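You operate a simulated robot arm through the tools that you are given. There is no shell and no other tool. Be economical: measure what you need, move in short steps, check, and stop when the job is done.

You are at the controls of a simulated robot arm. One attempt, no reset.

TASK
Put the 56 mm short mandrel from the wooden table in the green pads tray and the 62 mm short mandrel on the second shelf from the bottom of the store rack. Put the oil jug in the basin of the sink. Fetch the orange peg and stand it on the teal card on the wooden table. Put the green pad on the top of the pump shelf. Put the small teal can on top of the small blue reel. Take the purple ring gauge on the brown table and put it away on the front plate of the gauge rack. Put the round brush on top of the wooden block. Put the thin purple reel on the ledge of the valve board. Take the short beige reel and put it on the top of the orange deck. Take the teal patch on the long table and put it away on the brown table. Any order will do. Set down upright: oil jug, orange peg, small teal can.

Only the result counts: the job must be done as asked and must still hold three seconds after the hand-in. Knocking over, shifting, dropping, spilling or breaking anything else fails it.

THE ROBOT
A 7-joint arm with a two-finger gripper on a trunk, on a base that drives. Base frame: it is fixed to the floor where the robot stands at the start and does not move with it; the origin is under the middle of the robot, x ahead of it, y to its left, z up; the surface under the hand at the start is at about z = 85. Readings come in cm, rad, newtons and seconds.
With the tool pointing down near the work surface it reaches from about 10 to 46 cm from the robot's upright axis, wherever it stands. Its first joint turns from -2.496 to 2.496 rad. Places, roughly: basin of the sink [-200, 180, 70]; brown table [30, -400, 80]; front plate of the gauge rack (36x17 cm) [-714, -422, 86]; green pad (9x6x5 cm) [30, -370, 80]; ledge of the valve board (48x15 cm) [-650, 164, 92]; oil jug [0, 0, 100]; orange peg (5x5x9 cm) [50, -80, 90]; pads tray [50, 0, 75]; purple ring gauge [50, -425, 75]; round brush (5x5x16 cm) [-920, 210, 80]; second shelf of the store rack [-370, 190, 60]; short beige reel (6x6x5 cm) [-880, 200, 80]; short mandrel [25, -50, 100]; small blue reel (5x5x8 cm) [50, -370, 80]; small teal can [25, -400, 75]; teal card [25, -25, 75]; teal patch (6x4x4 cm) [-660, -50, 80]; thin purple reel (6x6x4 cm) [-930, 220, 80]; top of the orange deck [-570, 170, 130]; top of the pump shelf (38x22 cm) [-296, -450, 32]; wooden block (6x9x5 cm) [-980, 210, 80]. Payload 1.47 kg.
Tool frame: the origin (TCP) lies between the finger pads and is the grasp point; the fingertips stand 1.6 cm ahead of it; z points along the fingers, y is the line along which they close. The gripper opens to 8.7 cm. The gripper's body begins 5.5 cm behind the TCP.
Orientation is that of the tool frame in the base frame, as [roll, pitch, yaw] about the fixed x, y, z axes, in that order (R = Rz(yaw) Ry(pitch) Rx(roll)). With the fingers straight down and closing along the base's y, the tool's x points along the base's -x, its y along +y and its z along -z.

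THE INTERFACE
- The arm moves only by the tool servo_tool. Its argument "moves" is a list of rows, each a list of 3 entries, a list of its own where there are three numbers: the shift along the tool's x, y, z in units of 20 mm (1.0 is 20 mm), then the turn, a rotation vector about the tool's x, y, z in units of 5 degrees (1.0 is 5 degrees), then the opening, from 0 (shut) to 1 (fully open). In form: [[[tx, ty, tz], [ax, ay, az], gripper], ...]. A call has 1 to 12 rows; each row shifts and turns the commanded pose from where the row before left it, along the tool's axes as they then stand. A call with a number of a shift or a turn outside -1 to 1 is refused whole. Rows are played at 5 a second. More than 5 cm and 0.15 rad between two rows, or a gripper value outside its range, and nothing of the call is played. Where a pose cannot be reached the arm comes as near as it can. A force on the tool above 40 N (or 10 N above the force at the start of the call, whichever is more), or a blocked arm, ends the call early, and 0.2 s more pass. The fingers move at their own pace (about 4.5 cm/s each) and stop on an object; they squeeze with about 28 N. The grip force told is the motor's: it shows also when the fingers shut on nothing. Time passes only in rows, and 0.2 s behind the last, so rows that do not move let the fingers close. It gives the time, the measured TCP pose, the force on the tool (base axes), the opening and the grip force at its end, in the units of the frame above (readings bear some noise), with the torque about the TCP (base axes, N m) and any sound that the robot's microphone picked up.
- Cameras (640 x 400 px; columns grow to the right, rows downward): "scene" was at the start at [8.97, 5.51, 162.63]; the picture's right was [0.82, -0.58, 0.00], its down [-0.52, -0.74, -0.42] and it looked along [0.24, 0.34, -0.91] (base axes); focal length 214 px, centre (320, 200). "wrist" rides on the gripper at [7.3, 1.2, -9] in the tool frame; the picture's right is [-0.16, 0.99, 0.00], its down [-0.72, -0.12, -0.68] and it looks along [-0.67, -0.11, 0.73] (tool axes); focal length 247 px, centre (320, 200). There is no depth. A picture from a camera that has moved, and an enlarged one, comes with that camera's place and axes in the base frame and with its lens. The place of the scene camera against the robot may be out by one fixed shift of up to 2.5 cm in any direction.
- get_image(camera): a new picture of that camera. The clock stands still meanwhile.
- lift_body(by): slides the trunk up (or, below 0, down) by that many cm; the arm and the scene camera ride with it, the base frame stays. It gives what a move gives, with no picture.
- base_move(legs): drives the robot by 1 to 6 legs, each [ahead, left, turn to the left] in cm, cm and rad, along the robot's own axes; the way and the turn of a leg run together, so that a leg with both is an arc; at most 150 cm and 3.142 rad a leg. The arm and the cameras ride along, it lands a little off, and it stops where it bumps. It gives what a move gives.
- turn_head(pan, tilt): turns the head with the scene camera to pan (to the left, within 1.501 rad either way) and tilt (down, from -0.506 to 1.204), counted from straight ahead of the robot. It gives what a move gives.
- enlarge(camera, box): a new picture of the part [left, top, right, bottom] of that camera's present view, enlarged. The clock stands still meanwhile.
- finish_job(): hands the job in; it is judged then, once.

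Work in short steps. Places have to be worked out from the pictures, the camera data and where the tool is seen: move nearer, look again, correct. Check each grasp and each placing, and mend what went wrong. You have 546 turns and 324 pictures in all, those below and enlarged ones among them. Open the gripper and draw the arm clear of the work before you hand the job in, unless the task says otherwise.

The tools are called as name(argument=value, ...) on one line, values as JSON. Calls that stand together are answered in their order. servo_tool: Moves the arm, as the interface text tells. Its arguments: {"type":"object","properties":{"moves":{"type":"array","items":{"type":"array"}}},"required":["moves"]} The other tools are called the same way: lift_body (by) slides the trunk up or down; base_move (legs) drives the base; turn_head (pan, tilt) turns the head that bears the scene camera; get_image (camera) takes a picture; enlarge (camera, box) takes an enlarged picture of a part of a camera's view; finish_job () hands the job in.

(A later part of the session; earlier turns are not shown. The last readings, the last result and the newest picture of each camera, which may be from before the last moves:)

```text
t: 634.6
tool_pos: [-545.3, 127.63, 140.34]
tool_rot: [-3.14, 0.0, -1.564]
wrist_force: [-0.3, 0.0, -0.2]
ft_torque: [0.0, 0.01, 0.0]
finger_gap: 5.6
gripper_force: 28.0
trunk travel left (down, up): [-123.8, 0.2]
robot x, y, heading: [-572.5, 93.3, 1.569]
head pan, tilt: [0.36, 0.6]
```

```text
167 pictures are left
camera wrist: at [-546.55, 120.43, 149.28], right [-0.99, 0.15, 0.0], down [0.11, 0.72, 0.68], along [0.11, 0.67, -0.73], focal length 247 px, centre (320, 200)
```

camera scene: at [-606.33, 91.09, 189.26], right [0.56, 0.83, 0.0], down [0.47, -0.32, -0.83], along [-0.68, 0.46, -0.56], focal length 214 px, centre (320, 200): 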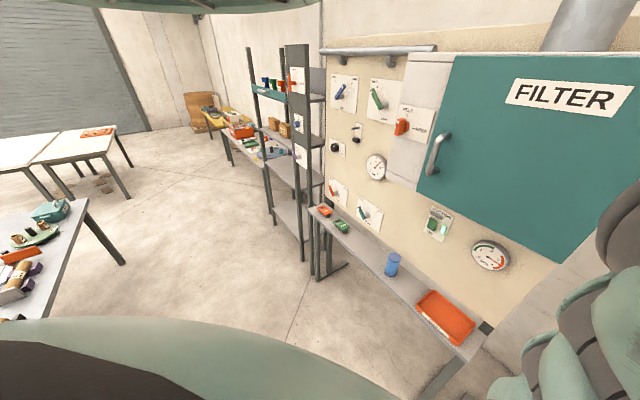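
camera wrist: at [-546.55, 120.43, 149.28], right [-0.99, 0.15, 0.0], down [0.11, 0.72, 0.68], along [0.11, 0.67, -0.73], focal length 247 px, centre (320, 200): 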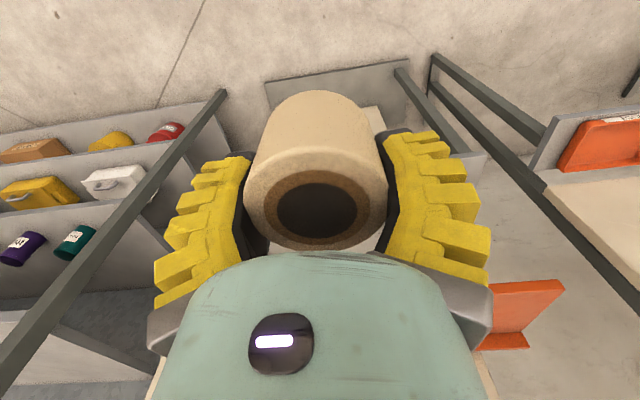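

The deck is around x -583…-556, y 165…190, z≈128. I turn left 0.55 so the robot stands straight in front of it, and approach.

base_move(legs=[[0, 0, 0.55], [18, -9, 0]])

get_image(camera="wrist")

get_image(camera="scene")

```text
t: 637.7
tool_pos: [-568.82, 157.02, 140.36]
tool_rot: [-3.14, 0.001, -1.018]
wrist_force: [0.5, 1.0, -0.7]
ft_torque: [0.0, 0.03, -0.01]
finger_gap: 5.57
gripper_force: 27.3
trunk travel left (down, up): [-123.8, 0.2]
robot x, y, heading: [-574.48, 113.83, 2.12]
head pan, tilt: [0.36, 0.6]
```

```text
166 pictures are left
camera wrist: at [-566.07, 150.17, 149.28], right [-0.92, -0.38, 0.0], down [-0.28, 0.68, 0.68], along [-0.26, 0.63, -0.73], focal length 247 px, centre (320, 200)
```

wrist: 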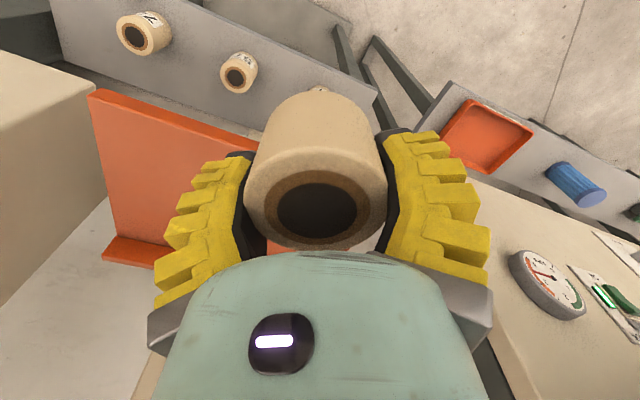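

```text
165 pictures are left
camera scene: at [-588.3, 120.41, 192.26], right [0.05, 1.0, 0.0], down [0.56, -0.03, -0.83], along [-0.82, 0.04, -0.56], focal length 214 px, centre (320, 200)
```

scene: 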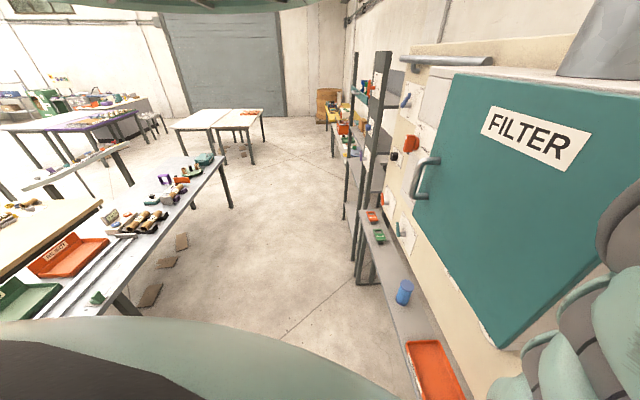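

Deck centre ≈(-566.5,176). Move there and lower to contact.

base_move(legs=[[15.2, -11.4, 0]])

lift_body(by=-4)

get_image(camera="wrist")

```text
t: 639.3
tool_pos: [-566.98, 175.73, 140.41]
tool_rot: [-3.14, 0.0, -1.016]
wrist_force: [0.1, 0.0, 0.5]
ft_torque: [-0.01, 0.0, 0.04]
finger_gap: 5.58
gripper_force: 27.9
trunk travel left (down, up): [-123.8, 0.2]
robot x, y, heading: [-572.76, 132.21, 2.119]
head pan, tilt: [0.36, 0.6]
```

```text
t: 640.1
tool_pos: [-566.97, 175.74, 136.43]
tool_rot: [-3.14, 0.0, -1.016]
wrist_force: [0.0, -0.5, -1.3]
ft_torque: [-0.02, -0.01, 0.0]
finger_gap: 5.59
gripper_force: 28.3
trunk travel left (down, up): [-119.8, 4.2]
robot x, y, heading: [-572.62, 132.21, 2.119]
head pan, tilt: [0.36, 0.6]
```

```text
164 pictures are left
camera wrist: at [-564.27, 169.05, 145.29], right [-0.92, -0.38, 0.0], down [-0.28, 0.68, 0.68], along [-0.26, 0.63, -0.73], focal length 247 px, centre (320, 200)
```

wrist: 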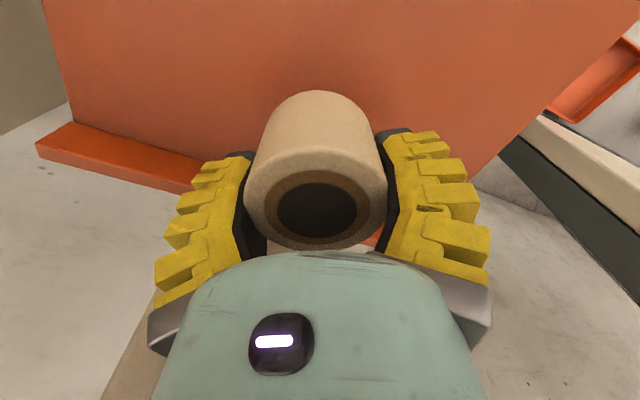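

lift_body(by=-2)

lift_body(by=-1)

lift_body(by=-0.7)

lift_body(by=-0.7)

```text
t: 640.8
tool_pos: [-566.94, 175.87, 134.34]
tool_rot: [-3.139, 0.0, -1.018]
wrist_force: [1.0, 0.0, -0.5]
ft_torque: [0.0, 0.0, 0.03]
finger_gap: 5.59
gripper_force: 28.1
trunk travel left (down, up): [-117.8, 6.2]
robot x, y, heading: [-572.34, 132.34, 2.119]
head pan, tilt: [0.36, 0.6]
```

```text
t: 641.4
tool_pos: [-566.99, 175.75, 133.35]
tool_rot: [-3.141, -0.001, -1.017]
wrist_force: [-1.0, 0.9, -0.8]
ft_torque: [-0.01, -0.01, 0.01]
finger_gap: 5.6
gripper_force: 27.7
trunk travel left (down, up): [-116.8, 7.2]
robot x, y, heading: [-572.51, 132.32, 2.118]
head pan, tilt: [0.36, 0.6]
```

```text
t: 641.9
tool_pos: [-566.93, 175.79, 132.67]
tool_rot: [-3.139, 0.001, -1.017]
wrist_force: [-1.1, -0.9, -1.2]
ft_torque: [0.02, -0.02, 0.01]
finger_gap: 5.61
gripper_force: 27.6
trunk travel left (down, up): [-116.1, 7.9]
robot x, y, heading: [-572.44, 132.25, 2.119]
head pan, tilt: [0.36, 0.6]
```

```text
t: 642.5
tool_pos: [-566.98, 175.94, 132.13]
tool_rot: [-3.137, 0.002, -1.018]
wrist_force: [-1.3, -3.4, 25.8]
ft_torque: [-0.24, -0.05, -0.02]
finger_gap: 5.65
gripper_force: 27.6
trunk travel left (down, up): [-115.4, 8.6]
robot x, y, heading: [-572.45, 132.41, 2.117]
head pan, tilt: [0.36, 0.6]
```

Contact. Release and rise.

servo_tool(moves=[[[0, 0, 0], [0, 0, 0], 0.65], [[0, 0, 0], [0, 0, 0], 0.75], [[0, 0, 0], [0, 0, 0], 0.85], [[0, 0, 0], [0, 0, 0], 0.85]])

lift_body(by=8.5)

get_image(camera="wrist")

```text
t: 643.5
tool_pos: [-566.95, 175.81, 132.01]
tool_rot: [-3.141, 0.0, -1.017]
wrist_force: [0.2, 0.1, 0.0]
ft_torque: [-0.02, -0.01, 0.01]
finger_gap: 7.66
gripper_force: 1.7
trunk travel left (down, up): [-115.4, 8.6]
robot x, y, heading: [-572.87, 132.19, 2.122]
head pan, tilt: [0.36, 0.6]
```

```text
t: 644.7
tool_pos: [-566.99, 175.72, 140.52]
tool_rot: [-3.139, 0.002, -1.019]
wrist_force: [0.2, -0.3, -0.3]
ft_torque: [-0.01, -0.01, -0.05]
finger_gap: 7.69
gripper_force: 1.5
trunk travel left (down, up): [-123.9, 0.1]
robot x, y, heading: [-572.6, 132.57, 2.122]
head pan, tilt: [0.36, 0.6]
```

```text
163 pictures are left
camera wrist: at [-564.28, 169.05, 149.38], right [-0.92, -0.38, 0.0], down [-0.28, 0.68, 0.68], along [-0.26, 0.63, -0.73], focal length 247 px, centre (320, 200)
```

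wrist: 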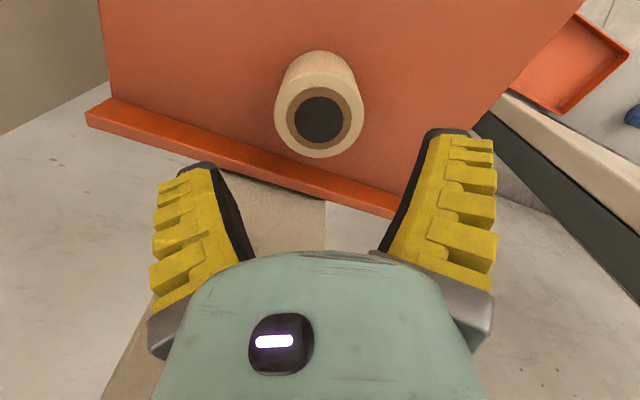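

Beige reel is on the deck. Drive back west for the purple reel, lowering the arm relative to the trunk on the way.

base_move(legs=[[-44.4, 27.1, 0], [0, 0, -0.55], [0, 150, 0], [0, 150, 0], [0, 80, 0]])

servo_tool(moves=[[[0, 0, 0.8], [0, 0, 1], 0.85], [[0, 0, 0.8], [0, 0, 1], 0.85], [[0, 0, 0.8], [0, 0, 1], 0.85], [[0, 0, 0.8], [0, 0, 1], 0.85], [[0, 0, 0.8], [0, 0, 1], 0.85], [[0, 0, 0.8], [0, 0, 1], 0.85], [[0, 0, 0.8], [0, 0, 1], 0.85], [[0, 0, 0.8], [0, 0, 1], 0.85], [[0, 0, 0.8], [0, 0, 1], 0.85]])

base_move(legs=[[86, 0, 0]])

get_image(camera="wrist")

```text
t: 667.3
tool_pos: [-927.17, 115.97, 140.53]
tool_rot: [-3.14, -0.001, -1.565]
wrist_force: [0.2, -0.1, -0.9]
ft_torque: [-0.02, 0.01, 0.0]
finger_gap: 7.69
gripper_force: 1.7
trunk travel left (down, up): [-123.9, 0.1]
robot x, y, heading: [-954.58, 81.67, 1.569]
head pan, tilt: [0.36, 0.6]
```

```text
t: 669.3
tool_pos: [-927.15, 116.05, 126.15]
tool_rot: [-3.139, 0.001, -2.352]
wrist_force: [-0.3, 0.4, 0.6]
ft_torque: [0.0, 0.05, -0.03]
finger_gap: 7.68
gripper_force: 1.7
trunk travel left (down, up): [-123.9, 0.1]
robot x, y, heading: [-954.49, 81.78, 1.572]
head pan, tilt: [0.36, 0.6]
```

```text
t: 673.9
tool_pos: [-927.28, 202.96, 126.14]
tool_rot: [-3.14, 0.001, -2.351]
wrist_force: [0.0, 0.0, 0.2]
ft_torque: [0.0, -0.01, -0.02]
finger_gap: 7.69
gripper_force: 1.9
trunk travel left (down, up): [-123.9, 0.1]
robot x, y, heading: [-954.87, 168.74, 1.574]
head pan, tilt: [0.36, 0.6]
```

```text
162 pictures are left
camera wrist: at [-933.42, 198.74, 135.03], right [-0.59, 0.81, 0.0], down [0.59, 0.43, 0.68], along [0.55, 0.4, -0.73], focal length 247 px, centre (320, 200)
```

wrist: 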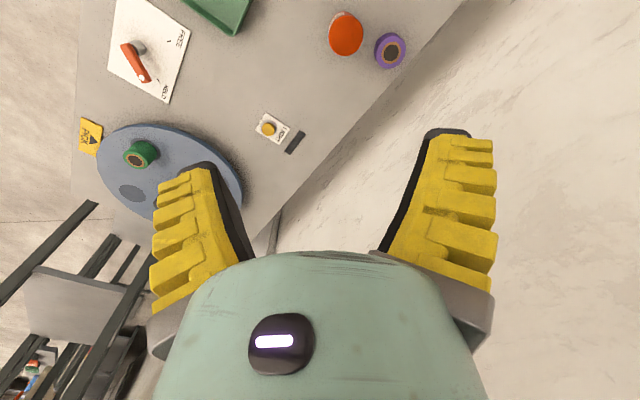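

Purple reel at ≈(-932,217), wax can at (-929.4,207.3). Move above and lower.

base_move(legs=[[13.8, 4.8, 0]])

lift_body(by=-28)

get_image(camera="wrist")

```text
t: 675.3
tool_pos: [-932.18, 216.76, 126.23]
tool_rot: [-3.139, -0.001, -2.35]
wrist_force: [0.3, -0.5, 0.3]
ft_torque: [0.0, -0.02, -0.02]
finger_gap: 7.72
gripper_force: 2.1
trunk travel left (down, up): [-123.9, 0.1]
robot x, y, heading: [-959.59, 182.38, 1.576]
head pan, tilt: [0.36, 0.6]
```

```text
t: 678.1
tool_pos: [-932.23, 216.85, 98.18]
tool_rot: [-3.141, 0.0, -2.351]
wrist_force: [0.2, 0.1, 0.3]
ft_torque: [0.01, 0.04, 0.0]
finger_gap: 7.66
gripper_force: 2.4
trunk travel left (down, up): [-95.9, 28.1]
robot x, y, heading: [-959.34, 182.35, 1.572]
head pan, tilt: [0.36, 0.6]
```

```text
161 pictures are left
camera wrist: at [-938.28, 212.51, 107.04], right [-0.59, 0.81, 0.0], down [0.59, 0.43, 0.68], along [0.55, 0.4, -0.73], focal length 247 px, centre (320, 200)
```

wrist: 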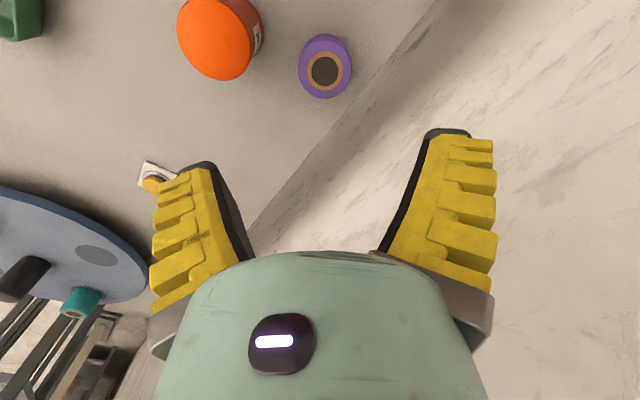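

Shift 0.8 forward, narrow the opening, lower 12 and check.

base_move(legs=[[0.8, 0, 0]])

servo_tool(moves=[[[0, 0, 0], [0, 0, 0], 0.78], [[0, 0, 0], [0, 0, 0], 0.78]])

lift_body(by=-13)

get_image(camera="wrist")

```text
t: 678.8
tool_pos: [-932.2, 217.58, 98.08]
tool_rot: [-3.141, 0.0, -2.352]
wrist_force: [-0.7, 0.7, -0.1]
ft_torque: [0.01, 0.01, -0.04]
finger_gap: 7.68
gripper_force: 2.6
trunk travel left (down, up): [-95.9, 28.1]
robot x, y, heading: [-959.43, 183.15, 1.568]
head pan, tilt: [0.36, 0.6]
```

```text
t: 679.4
tool_pos: [-932.1, 217.7, 98.18]
tool_rot: [-3.14, -0.002, -2.351]
wrist_force: [-0.1, 0.0, 0.3]
ft_torque: [0.01, 0.0, -0.03]
finger_gap: 7.17
gripper_force: 2.9
trunk travel left (down, up): [-95.9, 28.1]
robot x, y, heading: [-959.6, 183.15, 1.572]
head pan, tilt: [0.36, 0.6]
```

```text
t: 681.0
tool_pos: [-932.29, 217.56, 85.25]
tool_rot: [3.142, 0.0, -2.351]
wrist_force: [0.1, -0.9, -0.6]
ft_torque: [0.0, 0.0, 0.0]
finger_gap: 7.14
gripper_force: 2.6
trunk travel left (down, up): [-82.9, 41.1]
robot x, y, heading: [-959.17, 183.47, 1.571]
head pan, tilt: [0.36, 0.6]
```

```text
160 pictures are left
camera wrist: at [-938.28, 213.33, 94.04], right [-0.59, 0.81, 0.0], down [0.59, 0.43, 0.68], along [0.55, 0.4, -0.73], focal length 247 px, centre (320, 200)
```

wrist: 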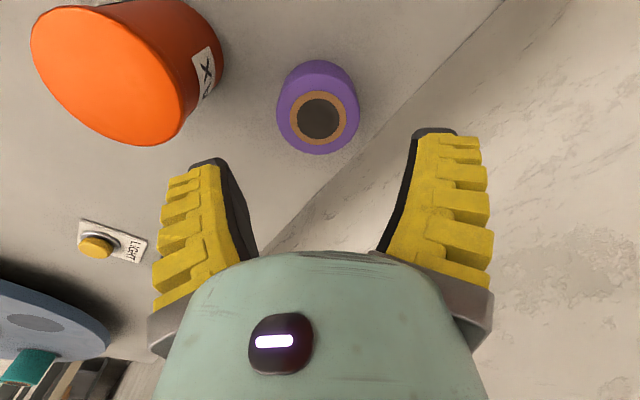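

Well aligned. Lower 7.9 and close.

lift_body(by=-7.8)

servo_tool(moves=[[[0, 0, 0], [0, 0, 0], 0.65], [[0, 0, 0], [0, 0, 0], 0.5], [[0, 0, 0], [0, 0, 0], 0.3], [[0, 0, 0], [0, 0, 0], 0.1], [[0, 0, 0], [0, 0, 0], 0], [[0, 0, 0], [0, 0, 0], 0]])

get_image(camera="wrist")

```text
t: 682.2
tool_pos: [-932.14, 217.58, 77.32]
tool_rot: [-3.139, 0.002, -2.349]
wrist_force: [-0.8, 0.9, -0.3]
ft_torque: [0.0, 0.01, -0.02]
finger_gap: 7.17
gripper_force: 2.4
trunk travel left (down, up): [-75.1, 48.9]
robot x, y, heading: [-959.17, 183.43, 1.57]
head pan, tilt: [0.36, 0.6]
```

```text
t: 683.6
tool_pos: [-932.23, 217.62, 77.39]
tool_rot: [-3.14, 0.0, -2.351]
wrist_force: [0.1, -0.6, 0.0]
ft_torque: [0.02, 0.0, 0.01]
finger_gap: 5.46
gripper_force: 28.2
trunk travel left (down, up): [-75.1, 48.9]
robot x, y, heading: [-959.74, 183.42, 1.57]
head pan, tilt: [0.36, 0.6]
```

```text
159 pictures are left
camera wrist: at [-938.29, 213.31, 86.23], right [-0.59, 0.81, 0.0], down [0.59, 0.43, 0.68], along [0.55, 0.4, -0.73], focal length 247 px, centre (320, 200)
```

wrist: 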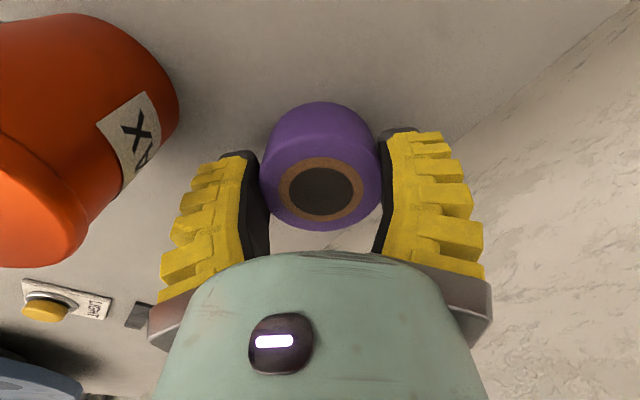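

Gripped. Lift, and back away; check the brush on the way.

lift_body(by=40)

base_move(legs=[[-40, 0, 0], [0, 25, 0]])

servo_tool(moves=[[[0, 0, 0], [0, 0, -1], 0], [[0, 0, 0], [0, 0, -1], 0], [[0, 0, 0], [0, 0, -1], 0], [[0, 0, 0], [0, 0, -1], 0], [[0, 0, 0], [0, 0, -1], 0], [[0, 0, 0], [0, 0, -1], 0], [[0, 0, 0], [0, 0, -1], 0], [[0, 0, 0], [0, 0, -1], 0], [[0, 0, 0], [0, 0, -1], 0]])

get_image(camera="wrist")

```text
t: 687.4
tool_pos: [-932.27, 217.65, 117.39]
tool_rot: [-3.141, 0.0, -2.35]
wrist_force: [0.9, 0.5, -1.0]
ft_torque: [0.01, 0.0, 0.05]
finger_gap: 5.48
gripper_force: 27.8
trunk travel left (down, up): [-115.1, 8.9]
robot x, y, heading: [-959.92, 183.86, 1.571]
head pan, tilt: [0.36, 0.6]
```

```text
t: 691.3
tool_pos: [-957.0, 177.13, 117.33]
tool_rot: [-3.141, 0.001, -2.355]
wrist_force: [0.4, -0.1, -1.2]
ft_torque: [0.0, 0.01, 0.03]
finger_gap: 5.5
gripper_force: 28.1
trunk travel left (down, up): [-115.1, 8.9]
robot x, y, heading: [-984.59, 143.12, 1.569]
head pan, tilt: [0.36, 0.6]
```

```text
t: 693.3
tool_pos: [-957.11, 177.1, 117.26]
tool_rot: [-3.14, -0.002, -1.569]
wrist_force: [-0.1, -0.1, -0.7]
ft_torque: [0.04, -0.01, -0.02]
finger_gap: 5.47
gripper_force: 28.3
trunk travel left (down, up): [-115.1, 8.9]
robot x, y, heading: [-984.85, 142.99, 1.568]
head pan, tilt: [0.36, 0.6]
```

```text
158 pictures are left
camera wrist: at [-958.26, 169.84, 126.23], right [-0.99, 0.15, 0.0], down [0.11, 0.72, 0.68], along [0.11, 0.67, -0.73], focal length 247 px, centre (320, 200)
```

wrist: 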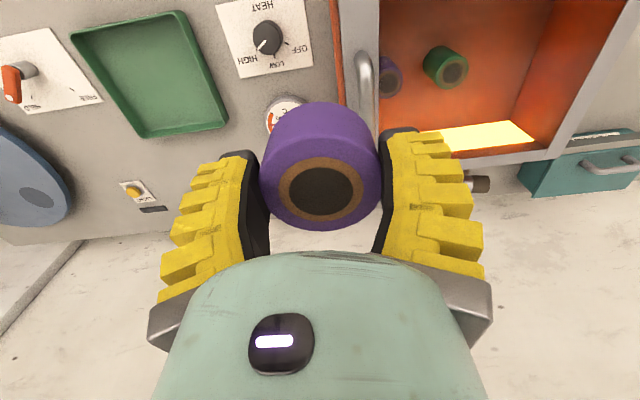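

The brush is still in place (bristles visible). Drive to the valve board.

lift_body(by=8)

base_move(legs=[[-55, 0, 0], [0, -150, 0], [0, -128, 0]])

get_image(camera="wrist")

```text
t: 694.5
tool_pos: [-957.03, 177.11, 125.35]
tool_rot: [-3.14, 0.0, -1.569]
wrist_force: [-0.9, -0.1, -1.2]
ft_torque: [-0.02, 0.03, -0.04]
finger_gap: 5.5
gripper_force: 27.7
trunk travel left (down, up): [-123.1, 0.9]
robot x, y, heading: [-984.79, 143.04, 1.572]
head pan, tilt: [0.36, 0.6]
```

```text
t: 710.8
tool_pos: [-677.33, 120.36, 125.36]
tool_rot: [-3.14, 0.001, -1.57]
wrist_force: [0.6, 0.4, -1.5]
ft_torque: [0.0, 0.02, 0.01]
finger_gap: 5.48
gripper_force: 28.0
trunk travel left (down, up): [-123.1, 0.9]
robot x, y, heading: [-704.74, 86.41, 1.568]
head pan, tilt: [0.36, 0.6]
```

```text
157 pictures are left
camera wrist: at [-678.63, 113.24, 134.24], right [-0.99, 0.16, 0.0], down [0.11, 0.72, 0.68], along [0.11, 0.67, -0.73], focal length 247 px, centre (320, 200)
```

wrist: 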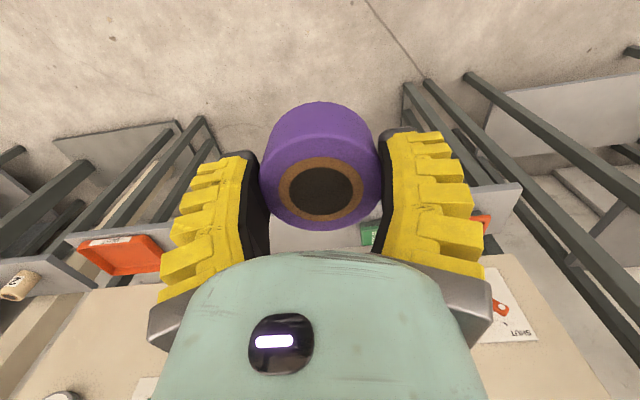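

Ledge front edge at y≈155; free slot between the green item (-684) and the blue cylinder (-649). Target (-662,160.5). Approach.

base_move(legs=[[0, -15.3, 0], [22, 0, 0]])

get_image(camera="wrist")

```text
t: 713.5
tool_pos: [-661.98, 142.31, 125.35]
tool_rot: [-3.139, -0.002, -1.572]
wrist_force: [0.8, -1.0, -0.3]
ft_torque: [0.02, 0.01, 0.01]
finger_gap: 5.47
gripper_force: 28.5
trunk travel left (down, up): [-123.1, 0.9]
robot x, y, heading: [-689.92, 108.47, 1.567]
head pan, tilt: [0.36, 0.6]
```

```text
156 pictures are left
camera wrist: at [-663.33, 135.12, 134.24], right [-0.99, 0.16, 0.0], down [0.12, 0.72, 0.68], along [0.11, 0.67, -0.73], focal length 247 px, centre (320, 200)
```

wrist: 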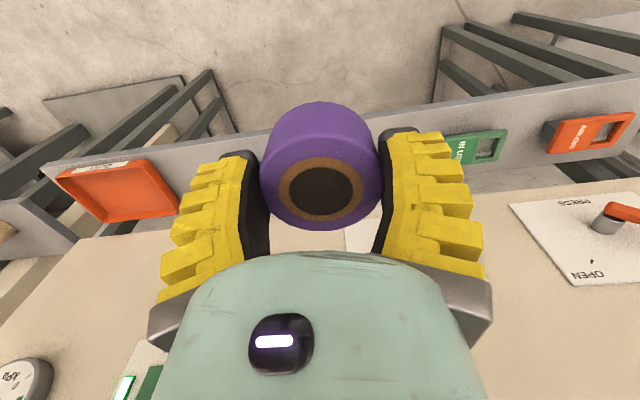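

Advance 18 and lower halfway.

base_move(legs=[[18.2, 0, 0]])

lift_body(by=-15)

get_image(camera="wrist")

```text
t: 715.0
tool_pos: [-661.96, 160.21, 125.38]
tool_rot: [-3.139, -0.002, -1.573]
wrist_force: [0.6, -0.3, -0.3]
ft_torque: [0.0, 0.0, 0.02]
finger_gap: 5.47
gripper_force: 27.8
trunk travel left (down, up): [-123.1, 0.9]
robot x, y, heading: [-689.38, 126.16, 1.563]
head pan, tilt: [0.36, 0.6]
```

```text
t: 716.8
tool_pos: [-661.95, 160.33, 110.4]
tool_rot: [-3.141, -0.001, -1.572]
wrist_force: [0.1, 0.5, -0.6]
ft_torque: [-0.01, 0.06, 0.0]
finger_gap: 5.48
gripper_force: 28.0
trunk travel left (down, up): [-108.1, 15.9]
robot x, y, heading: [-689.55, 126.64, 1.564]
head pan, tilt: [0.36, 0.6]
```

```text
155 pictures are left
camera wrist: at [-663.24, 153.06, 119.24], right [-0.99, 0.16, 0.0], down [0.12, 0.72, 0.68], along [0.11, 0.67, -0.73], focal length 247 px, centre (320, 200)
```

wrist: 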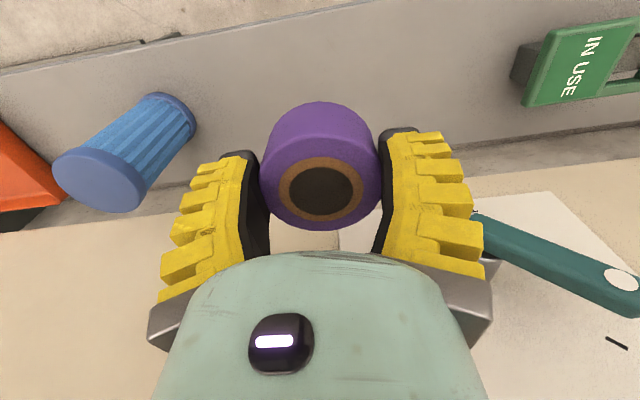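

All clear; the landing spot is on the ledge (y 155.6–172). Lower to contact.

lift_body(by=-13)

lift_body(by=-1.5)

lift_body(by=-0.7)

```text
t: 718.3
tool_pos: [-661.93, 160.23, 97.32]
tool_rot: [-3.14, -0.002, -1.571]
wrist_force: [0.0, 0.8, -0.2]
ft_torque: [0.03, 0.02, 0.03]
finger_gap: 5.47
gripper_force: 27.8
trunk travel left (down, up): [-95.1, 28.9]
robot x, y, heading: [-689.7, 126.78, 1.568]
head pan, tilt: [0.36, 0.6]
```

```text
t: 719.0
tool_pos: [-661.91, 160.29, 95.81]
tool_rot: [-3.141, -0.001, -1.573]
wrist_force: [-0.7, -0.5, -0.1]
ft_torque: [0.01, 0.01, 0.02]
finger_gap: 5.48
gripper_force: 27.9
trunk travel left (down, up): [-93.6, 30.4]
robot x, y, heading: [-689.56, 126.39, 1.564]
head pan, tilt: [0.36, 0.6]
```

```text
t: 719.5
tool_pos: [-661.95, 160.25, 95.17]
tool_rot: [-3.139, -0.003, -1.573]
wrist_force: [-5.1, -2.6, 14.9]
ft_torque: [0.07, 0.14, 0.04]
finger_gap: 5.65
gripper_force: 28.3
trunk travel left (down, up): [-92.9, 31.1]
robot x, y, heading: [-689.61, 125.85, 1.566]
head pan, tilt: [0.36, 0.6]
```

Contact. Release and rise.

servo_tool(moves=[[[0, 0, 0], [0, 0, 0], 0.65], [[0, 0, 0], [0, 0, 0], 0.75], [[0, 0, 0], [0, 0, 0], 0.78], [[0, 0, 0], [0, 0, 0], 0.78]])

lift_body(by=20)

get_image(camera="wrist")

```text
t: 720.5
tool_pos: [-661.99, 160.31, 95.19]
tool_rot: [-3.139, 0.0, -1.573]
wrist_force: [0.0, -0.1, 0.2]
ft_torque: [0.01, -0.01, -0.02]
finger_gap: 7.18
gripper_force: 3.1
trunk travel left (down, up): [-92.9, 31.1]
robot x, y, heading: [-689.49, 126.62, 1.566]
head pan, tilt: [0.36, 0.6]
```

```text
t: 722.7
tool_pos: [-662.02, 160.24, 115.02]
tool_rot: [-3.139, -0.002, -1.573]
wrist_force: [-0.8, -0.1, -1.2]
ft_torque: [-0.03, -0.02, 0.03]
finger_gap: 7.17
gripper_force: 2.4
trunk travel left (down, up): [-112.9, 11.1]
robot x, y, heading: [-689.43, 126.38, 1.568]
head pan, tilt: [0.36, 0.6]
```

```text
154 pictures are left
camera wrist: at [-663.25, 153.06, 124.03], right [-0.99, 0.16, 0.0], down [0.12, 0.72, 0.68], along [0.11, 0.67, -0.73], focal length 247 px, centre (320, 200)
```

wrist: 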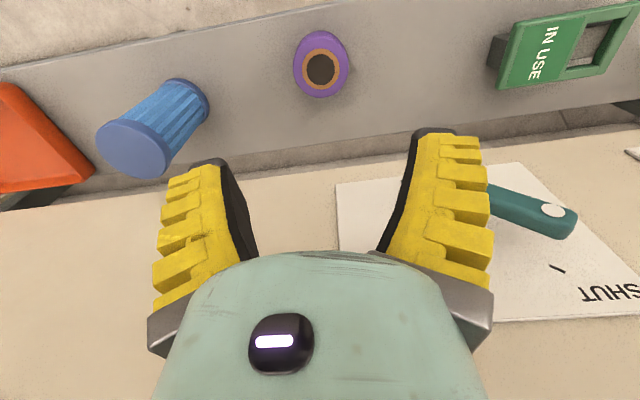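

Purple reel is on the ledge. Next the teal patch on the long table: back off, turn to face -y.

lift_body(by=11)

base_move(legs=[[-45, 0, 0], [0, 0, 3.14], [0, 55, 0]])

get_image(camera="wrist")

get_image(camera="scene")

```text
t: 724.1
tool_pos: [-662.0, 160.25, 126.16]
tool_rot: [-3.14, -0.002, -1.573]
wrist_force: [0.2, -0.1, -0.3]
ft_torque: [-0.01, -0.02, 0.01]
finger_gap: 7.18
gripper_force: 2.3
trunk travel left (down, up): [-123.9, 0.1]
robot x, y, heading: [-689.87, 126.06, 1.564]
head pan, tilt: [0.36, 0.6]
```

```text
t: 736.9
tool_pos: [-663.7, 46.3, 126.14]
tool_rot: [-3.14, -0.001, 1.538]
wrist_force: [-0.6, -1.0, 0.0]
ft_torque: [0.02, 0.01, -0.01]
finger_gap: 7.19
gripper_force: 2.1
trunk travel left (down, up): [-123.9, 0.1]
robot x, y, heading: [-635.38, 79.73, -1.605]
head pan, tilt: [0.36, 0.6]
```

```text
153 pictures are left
camera wrist: at [-662.44, 53.56, 135.04], right [0.98, -0.19, 0.0], down [-0.14, -0.72, 0.68], along [-0.13, -0.67, -0.73], focal length 247 px, centre (320, 200)
```

wrist: 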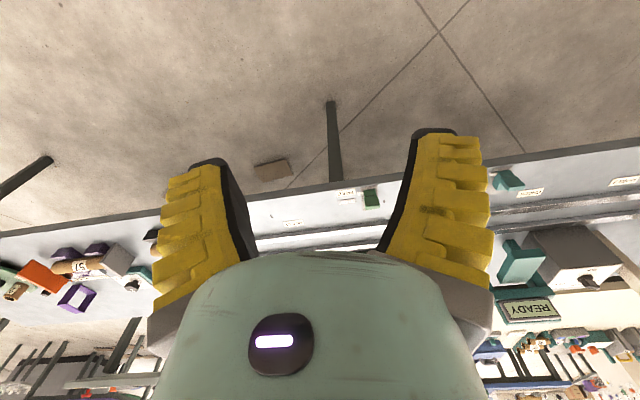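

```text
152 pictures are left
camera scene: at [-629.73, 67.67, 192.35], right [-0.59, -0.81, 0.0], down [-0.46, 0.33, -0.82], along [0.67, -0.49, -0.57], focal length 214 px, centre (320, 200)
```

scene: 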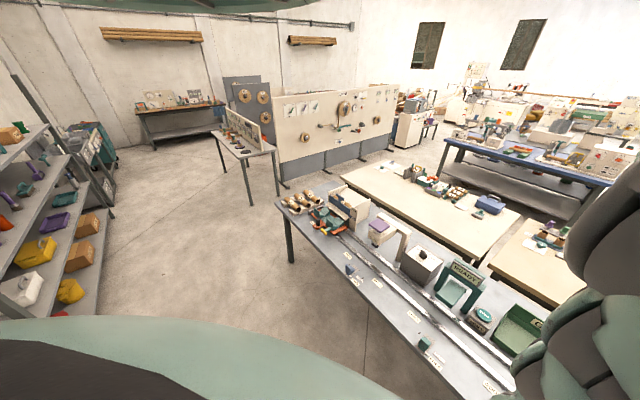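

The patch at (-660,-50) is behind the hand in this view. Move forward 45 cm and look.

base_move(legs=[[45, 0, 0.03]])

get_image(camera="wrist")

```text
t: 739.6
tool_pos: [-663.75, 0.2, 126.11]
tool_rot: [-3.139, -0.002, 1.57]
wrist_force: [-0.1, 0.4, 0.9]
ft_torque: [0.01, 0.03, -0.01]
finger_gap: 7.18
gripper_force: 2.4
trunk travel left (down, up): [-123.9, 0.1]
robot x, y, heading: [-636.14, 34.73, -1.581]
head pan, tilt: [0.36, 0.6]
```

```text
151 pictures are left
camera wrist: at [-662.57, 7.6, 135.04], right [0.99, -0.16, 0.0], down [-0.12, -0.72, 0.68], along [-0.11, -0.67, -0.73], focal length 247 px, centre (320, 200)
```

wrist: 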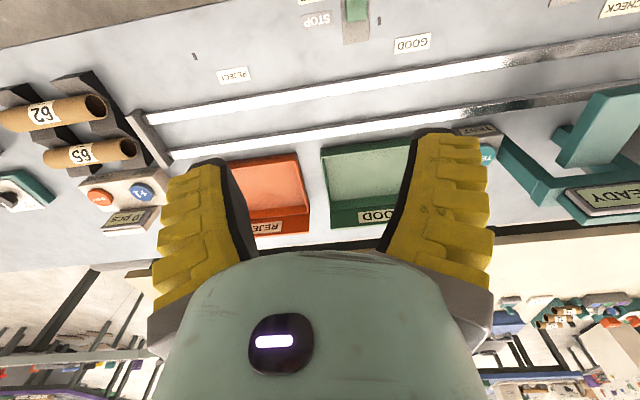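

Enlarge to search for the teal patch.

enlarge(camera="wrist", box=[200, 100, 520, 260])

enlarge(camera="scene", box=[260, 170, 580, 400])

```text
2.00 times, centred on (360, 180) of wrist
camera zoom: at [-662.57, 7.6, 135.04], right [0.99, -0.16, 0.0], down [-0.12, -0.72, 0.68], along [-0.11, -0.67, -0.73], focal length 494 px, centre (240, 240)
```

zoom: 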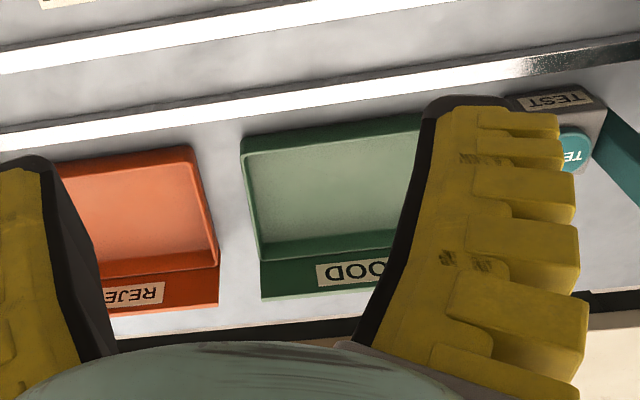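

```text
1.74 times, centred on (420, 285) of scene
camera zoom: at [-630.28, 22.77, 192.35], right [-0.57, -0.82, 0.0], down [-0.47, 0.32, -0.82], along [0.68, -0.47, -0.57], focal length 373 px, centre (146, 52)
```

zoom: 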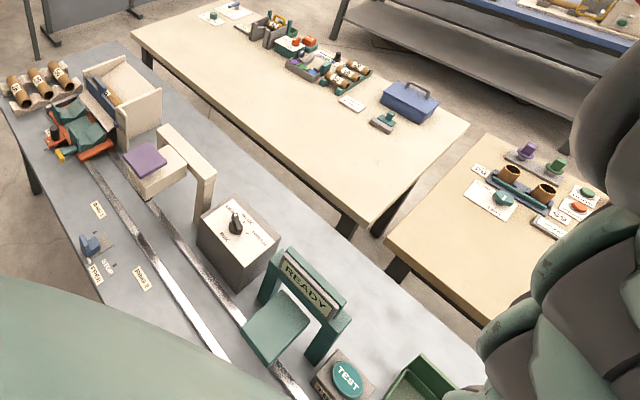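

No patch visible yet; move to uncover the area hidden behind the fingers.

base_move(legs=[[20, 8, 0]])

get_image(camera="wrist")

```text
t: 741.3
tool_pos: [-655.76, -19.44, 126.23]
tool_rot: [-3.14, 0.0, 1.569]
wrist_force: [0.0, 0.6, 0.4]
ft_torque: [-0.02, 0.04, 0.0]
finger_gap: 7.18
gripper_force: 2.2
trunk travel left (down, up): [-123.9, 0.1]
robot x, y, heading: [-628.03, 14.41, -1.573]
head pan, tilt: [0.36, 0.6]
```

```text
148 pictures are left
camera wrist: at [-654.62, -12.13, 135.04], right [0.99, -0.16, 0.0], down [-0.11, -0.72, 0.68], along [-0.11, -0.67, -0.73], focal length 247 px, centre (320, 200)
```

wrist: 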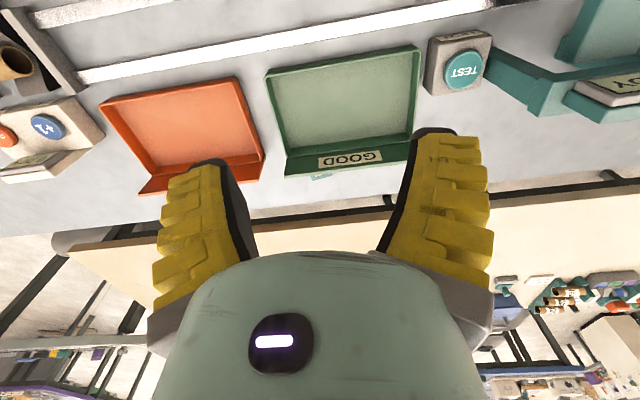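

A bit of teal shows just behind the GOOD tray at about (-661,-55). Move further forward.

base_move(legs=[[24, -3, 0]])

get_image(camera="wrist")

```text
t: 743.1
tool_pos: [-658.74, -43.63, 126.14]
tool_rot: [-3.14, -0.001, 1.573]
wrist_force: [-0.6, -0.7, 0.6]
ft_torque: [0.02, -0.05, 0.0]
finger_gap: 7.17
gripper_force: 2.4
trunk travel left (down, up): [-123.9, 0.1]
robot x, y, heading: [-631.01, -9.92, -1.573]
head pan, tilt: [0.36, 0.6]
```

```text
147 pictures are left
camera wrist: at [-657.69, -36.3, 135.04], right [0.99, -0.16, 0.0], down [-0.11, -0.73, 0.68], along [-0.11, -0.67, -0.73], focal length 247 px, centre (320, 200)
```

wrist: 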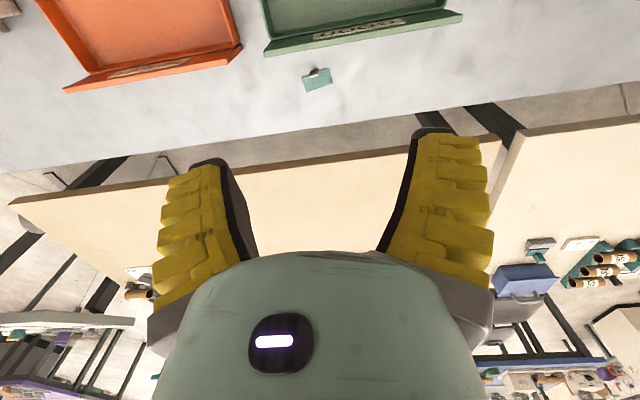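

enlarge(camera="wrist", box=[240, 30, 400, 130])

```text
4.00 times, centred on (320, 80) of wrist
camera zoom: at [-657.69, -36.3, 135.04], right [0.99, -0.16, 0.0], down [-0.11, -0.73, 0.68], along [-0.11, -0.67, -0.73], focal length 988 px, centre (320, 680)
```

zoom: 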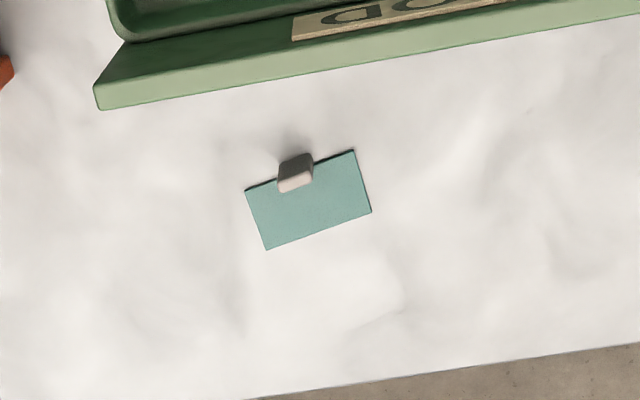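

The patch is a thin 6×4 sheet with a grey tab on one edge. I move above it and lower for a close look.

base_move(legs=[[9.5, -2.8, 0]])

lift_body(by=-26)

get_image(camera="wrist")

```text
t: 744.2
tool_pos: [-661.6, -53.02, 126.2]
tool_rot: [-3.14, -0.003, 1.572]
wrist_force: [0.4, -0.4, 0.5]
ft_torque: [0.02, -0.01, 0.02]
finger_gap: 7.17
gripper_force: 2.6
trunk travel left (down, up): [-123.9, 0.1]
robot x, y, heading: [-633.91, -19.07, -1.573]
head pan, tilt: [0.36, 0.6]
```

```text
t: 746.9
tool_pos: [-661.68, -53.03, 100.12]
tool_rot: [-3.14, -0.001, 1.571]
wrist_force: [0.4, -0.2, 0.4]
ft_torque: [0.02, -0.02, 0.02]
finger_gap: 7.18
gripper_force: 2.4
trunk travel left (down, up): [-97.9, 26.1]
robot x, y, heading: [-633.71, -19.14, -1.571]
head pan, tilt: [0.36, 0.6]
```

```text
145 pictures are left
camera wrist: at [-660.56, -45.73, 109.05], right [0.99, -0.16, 0.0], down [-0.11, -0.73, 0.68], along [-0.11, -0.67, -0.73], focal length 247 px, centre (320, 200)
```

wrist: 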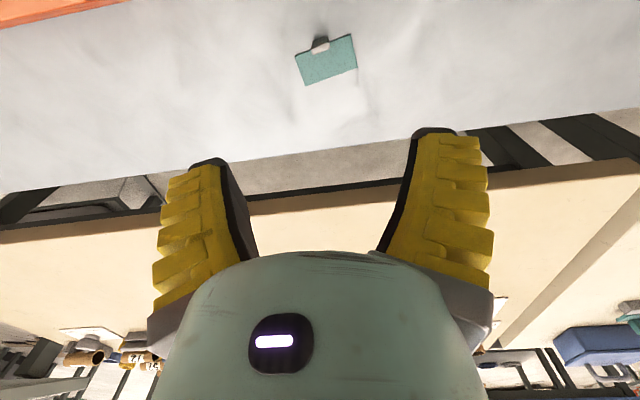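

enlarge(camera="wrist", box=[270, 10, 380, 110])

```text
4.00 times, centred on (325, 60) of wrist
camera zoom: at [-660.56, -45.73, 109.05], right [0.99, -0.16, 0.0], down [-0.11, -0.73, 0.68], along [-0.11, -0.67, -0.73], focal length 988 px, centre (300, 760)
```

zoom: 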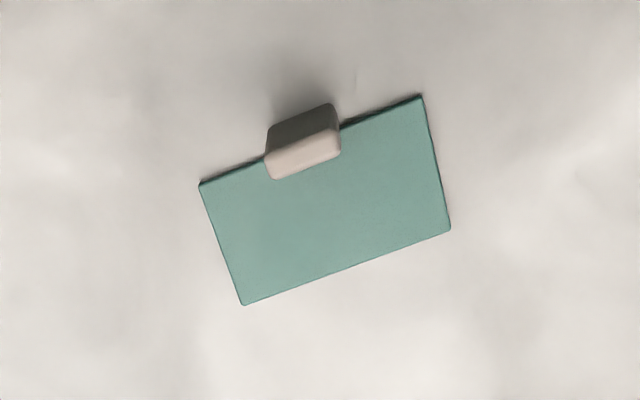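

The tab (≈2 cm wide, ~4 tall) stands on the patch's +y edge at ≈(-661.5,-50.6), edge turned ~10°. Align yaw and approach to grip the tab.

servo_tool(moves=[[[0, 0, 0], [0, 0, -1], 0.5], [[0, 0, 0], [0, 0, -1], 0.5], [[0, 0, 0], [0, 0, 0], 0.5]])

base_move(legs=[[-2.4, 0, 0]])

lift_body(by=-11)

get_image(camera="wrist")

```text
t: 747.7
tool_pos: [-661.61, -53.11, 100.15]
tool_rot: [-3.14, -0.002, 1.746]
wrist_force: [-0.2, -0.7, -0.4]
ft_torque: [0.04, 0.0, 0.0]
finger_gap: 4.93
gripper_force: 3.6
trunk travel left (down, up): [-97.9, 26.1]
robot x, y, heading: [-634.09, -19.33, -1.578]
head pan, tilt: [0.36, 0.6]
```

```text
t: 748.5
tool_pos: [-661.61, -50.75, 100.11]
tool_rot: [-3.139, -0.002, 1.748]
wrist_force: [-0.6, -0.8, 0.9]
ft_torque: [-0.03, 0.0, 0.0]
finger_gap: 4.94
gripper_force: 4.3
trunk travel left (down, up): [-97.9, 26.1]
robot x, y, heading: [-634.09, -16.82, -1.571]
head pan, tilt: [0.36, 0.6]
```

```text
t: 749.9
tool_pos: [-661.61, -50.82, 89.12]
tool_rot: [-3.14, -0.002, 1.748]
wrist_force: [0.1, -1.3, -0.5]
ft_torque: [0.02, -0.03, 0.01]
finger_gap: 4.89
gripper_force: 3.7
trunk travel left (down, up): [-86.9, 37.1]
robot x, y, heading: [-633.89, -16.76, -1.573]
head pan, tilt: [0.36, 0.6]
```

```text
143 pictures are left
camera wrist: at [-661.84, -43.3, 98.06], right [1.0, 0.02, 0.0], down [0.01, -0.73, 0.68], along [0.01, -0.68, -0.73], focal length 247 px, centre (320, 200)
```

wrist: 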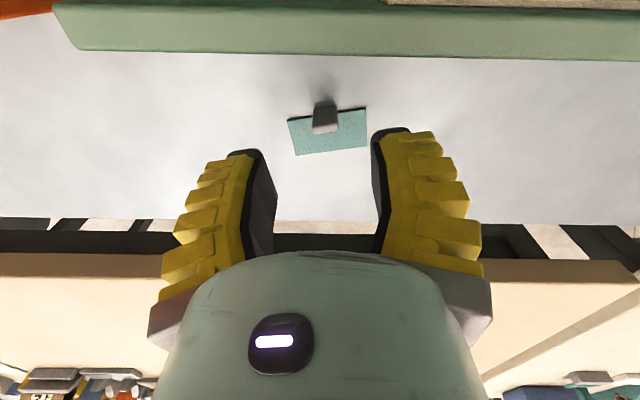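

Patch lies at z≈80, tab top ≈84. Lower 6.6 and close.

lift_body(by=-6.4)

get_image(camera="wrist")

```text
t: 750.9
tool_pos: [-661.64, -50.78, 82.69]
tool_rot: [-3.14, -0.002, 1.748]
wrist_force: [-0.9, 0.0, -0.3]
ft_torque: [0.01, -0.02, 0.0]
finger_gap: 4.94
gripper_force: 4.2
trunk travel left (down, up): [-80.5, 43.5]
robot x, y, heading: [-633.7, -16.44, -1.578]
head pan, tilt: [0.36, 0.6]
```

```text
142 pictures are left
camera wrist: at [-661.84, -43.31, 91.66], right [1.0, 0.02, 0.0], down [0.01, -0.73, 0.68], along [0.01, -0.68, -0.73], focal length 247 px, centre (320, 200)
```

wrist: 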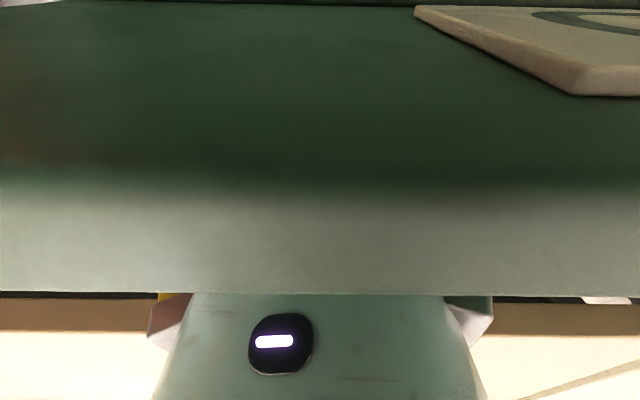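

The GOOD tray's wall is right between camera and hand: too close. Raise and flip the hand 180° so the camera is on the far side.

lift_body(by=25)

servo_tool(moves=[[[0, 0, 0], [0, 0, 1], 0.5], [[0, 0, 0], [0, 0, 1], 0.5], [[0, 0, 0], [0, 0, 1], 0.5], [[0, 0, 0], [0, 0, 1], 0.5], [[0, 0, 0], [0, 0, 1], 0.5], [[0, 0, 0], [0, 0, 1], 0.5], [[0, 0, 0], [0, 0, 1], 0.5], [[0, 0, 0], [0, 0, 1], 0.5], [[0, 0, 0], [0, 0, 1], 0.5], [[0, 0, 0], [0, 0, 1], 0.5], [[0, 0, 0], [0, 0, 1], 0.5], [[0, 0, 0], [0, 0, 1], 0.5]])

servo_tool(moves=[[[0, 0, 0], [0, 0, 1], 0.5], [[0, 0, 0], [0, 0, 1], 0.5], [[0, 0, 0], [0, 0, 1], 0.5], [[0, 0, 0], [0, 0, 1], 0.5], [[0, 0, 0], [0, 0, 1], 0.5], [[0, 0, 0], [0, 0, 1], 0.5], [[0, 0, 0], [0, 0, 1], 0.5], [[0, 0, 0], [0, 0, 1], 0.5], [[0, 0, 0], [0, 0, 1], 0.5], [[0, 0, 0], [0, 0, 1], 0.5], [[0, 0, 0], [0, 0, 1], 0.5], [[0, 0, 0], [0, 0, 1], 0.5]])

servo_tool(moves=[[[0, 0, 0], [0, 0, 1], 0.5], [[0, 0, 0], [0, 0, 1], 0.5], [[0, 0, 0], [0, 0, 1], 0.5], [[0, 0, 0], [0, 0, 1], 0.5], [[0, 0, 0], [0, 0, 1], 0.5], [[0, 0, 0], [0, 0, 1], 0.5], [[0, 0, 0], [0, 0, 1], 0.5], [[0, 0, 0], [0, 0, 1], 0.5], [[0, 0, 0], [0, 0, 1], 0.5], [[0, 0, 0], [0, 0, 1], 0.5], [[0, 0, 0], [0, 0, 1], 0.5], [[0, 0, 0], [0, 0, 1], 0.5]])

get_image(camera="wrist")

```text
t: 753.5
tool_pos: [-661.6, -50.66, 107.79]
tool_rot: [-3.14, -0.001, 1.747]
wrist_force: [0.5, -0.4, 0.2]
ft_torque: [-0.01, 0.02, 0.03]
finger_gap: 4.93
gripper_force: 3.9
trunk travel left (down, up): [-105.5, 18.5]
robot x, y, heading: [-634.12, -16.81, -1.573]
head pan, tilt: [0.36, 0.6]
```

```text
t: 756.1
tool_pos: [-661.62, -50.8, 107.68]
tool_rot: [-3.138, 0.001, 0.694]
wrist_force: [0.1, -0.2, -0.6]
ft_torque: [0.04, 0.01, 0.01]
finger_gap: 4.88
gripper_force: 4.3
trunk travel left (down, up): [-105.5, 18.5]
robot x, y, heading: [-634.24, -16.82, -1.575]
head pan, tilt: [0.36, 0.6]
```

```text
t: 758.7
tool_pos: [-661.6, -50.84, 107.77]
tool_rot: [-3.141, 0.003, -0.35]
wrist_force: [0.1, 0.5, 0.2]
ft_torque: [-0.01, -0.02, -0.02]
finger_gap: 4.9
gripper_force: 3.8
trunk travel left (down, up): [-105.5, 18.5]
robot x, y, heading: [-633.86, -16.43, -1.578]
head pan, tilt: [0.36, 0.6]
```

```text
t: 761.3
tool_pos: [-661.6, -50.82, 107.74]
tool_rot: [3.141, 0.002, -1.397]
wrist_force: [-0.5, 0.3, -0.2]
ft_torque: [0.05, 0.0, -0.02]
finger_gap: 4.89
gripper_force: 3.5
trunk travel left (down, up): [-105.5, 18.5]
robot x, y, heading: [-634.09, -16.8, -1.571]
head pan, tilt: [0.36, 0.6]
```

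```text
141 pictures are left
camera wrist: at [-661.54, -58.05, 116.61], right [-1.0, -0.02, 0.0], down [-0.01, 0.73, 0.68], along [-0.01, 0.68, -0.73], focal length 247 px, centre (320, 200)
```

wrist: 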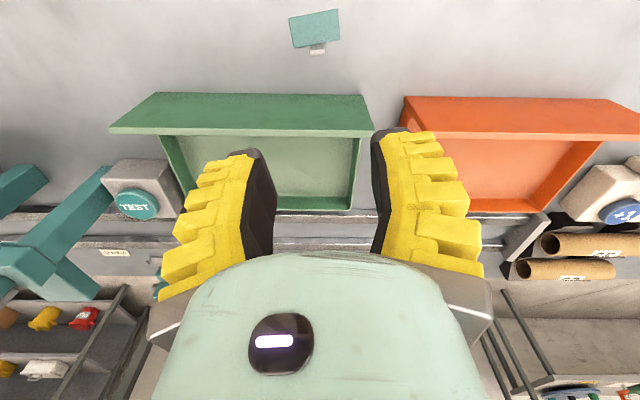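

Clear view: tab at ≈(-661.4,-50.9), tray wall at y≥-45. Lower 20 and check.

lift_body(by=-18)

get_image(camera="wrist")

```text
t: 763.3
tool_pos: [-661.58, -50.77, 89.89]
tool_rot: [3.14, 0.002, -1.394]
wrist_force: [-0.3, -0.1, 0.4]
ft_torque: [0.01, -0.03, -0.03]
finger_gap: 4.91
gripper_force: 3.7
trunk travel left (down, up): [-87.5, 36.5]
robot x, y, heading: [-634.02, -16.94, -1.578]
head pan, tilt: [0.36, 0.6]
```

```text
140 pictures are left
camera wrist: at [-661.55, -58.04, 98.61], right [-1.0, -0.02, 0.0], down [-0.01, 0.73, 0.68], along [-0.01, 0.68, -0.73], focal length 247 px, centre (320, 200)
```

wrist: 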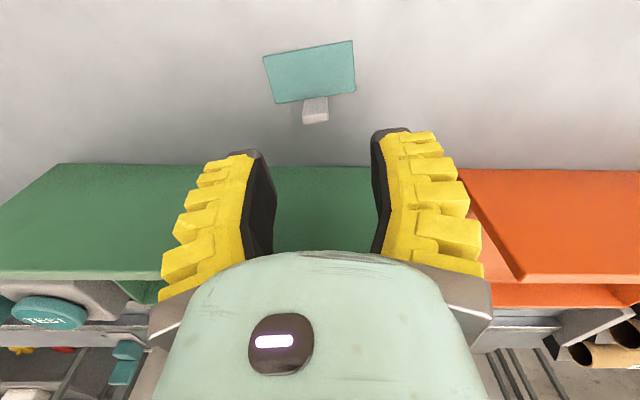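

Aligned with the tab (top z≈83). Lower 7.5 and close.

lift_body(by=-7.5)

servo_tool(moves=[[[0, 0, 0], [0, 0, 0], 0.3], [[0, 0, 0], [0, 0, 0], 0.1], [[0, 0, 0], [0, 0, 0], 0], [[0, 0, 0], [0, 0, 0], 0], [[0, 0, 0], [0, 0, 0], 0]])

get_image(camera="wrist")

```text
t: 764.1
tool_pos: [-661.7, -50.69, 84.27]
tool_rot: [-3.138, 0.014, -1.404]
wrist_force: [9.8, -0.9, 24.5]
ft_torque: [1.4, 0.63, -0.56]
finger_gap: 4.9
gripper_force: 4.6
trunk travel left (down, up): [-81.8, 42.2]
robot x, y, heading: [-634.04, -16.4, -1.572]
head pan, tilt: [0.36, 0.6]
stopped: the force on the tool passed its limit at 143 N (the readings are from after the stop); the commanded pose is now the measured one
```

```text
t: 765.3
tool_pos: [-661.88, -50.65, 84.3]
tool_rot: [3.14, 0.013, -1.399]
wrist_force: [4.9, -3.1, 22.2]
ft_torque: [0.79, 0.07, -0.18]
finger_gap: 0.61
gripper_force: 27.7
trunk travel left (down, up): [-81.8, 42.2]
robot x, y, heading: [-633.91, -16.78, -1.577]
head pan, tilt: [0.36, 0.6]
```

```text
139 pictures are left
camera wrist: at [-661.88, -58.06, 93.1], right [-1.0, -0.01, 0.0], down [-0.01, 0.73, 0.69], along [-0.01, 0.69, -0.73], focal length 247 px, centre (320, 200)
```

wrist: 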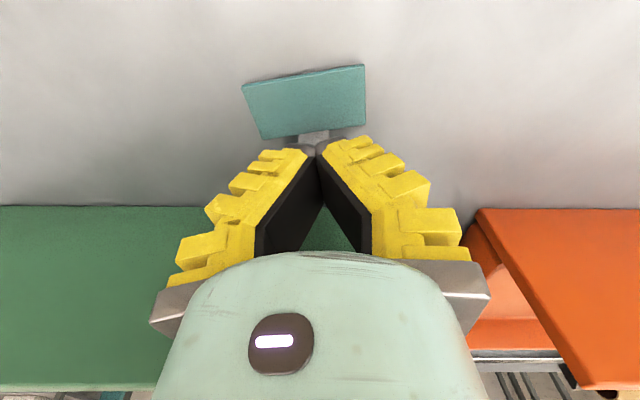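

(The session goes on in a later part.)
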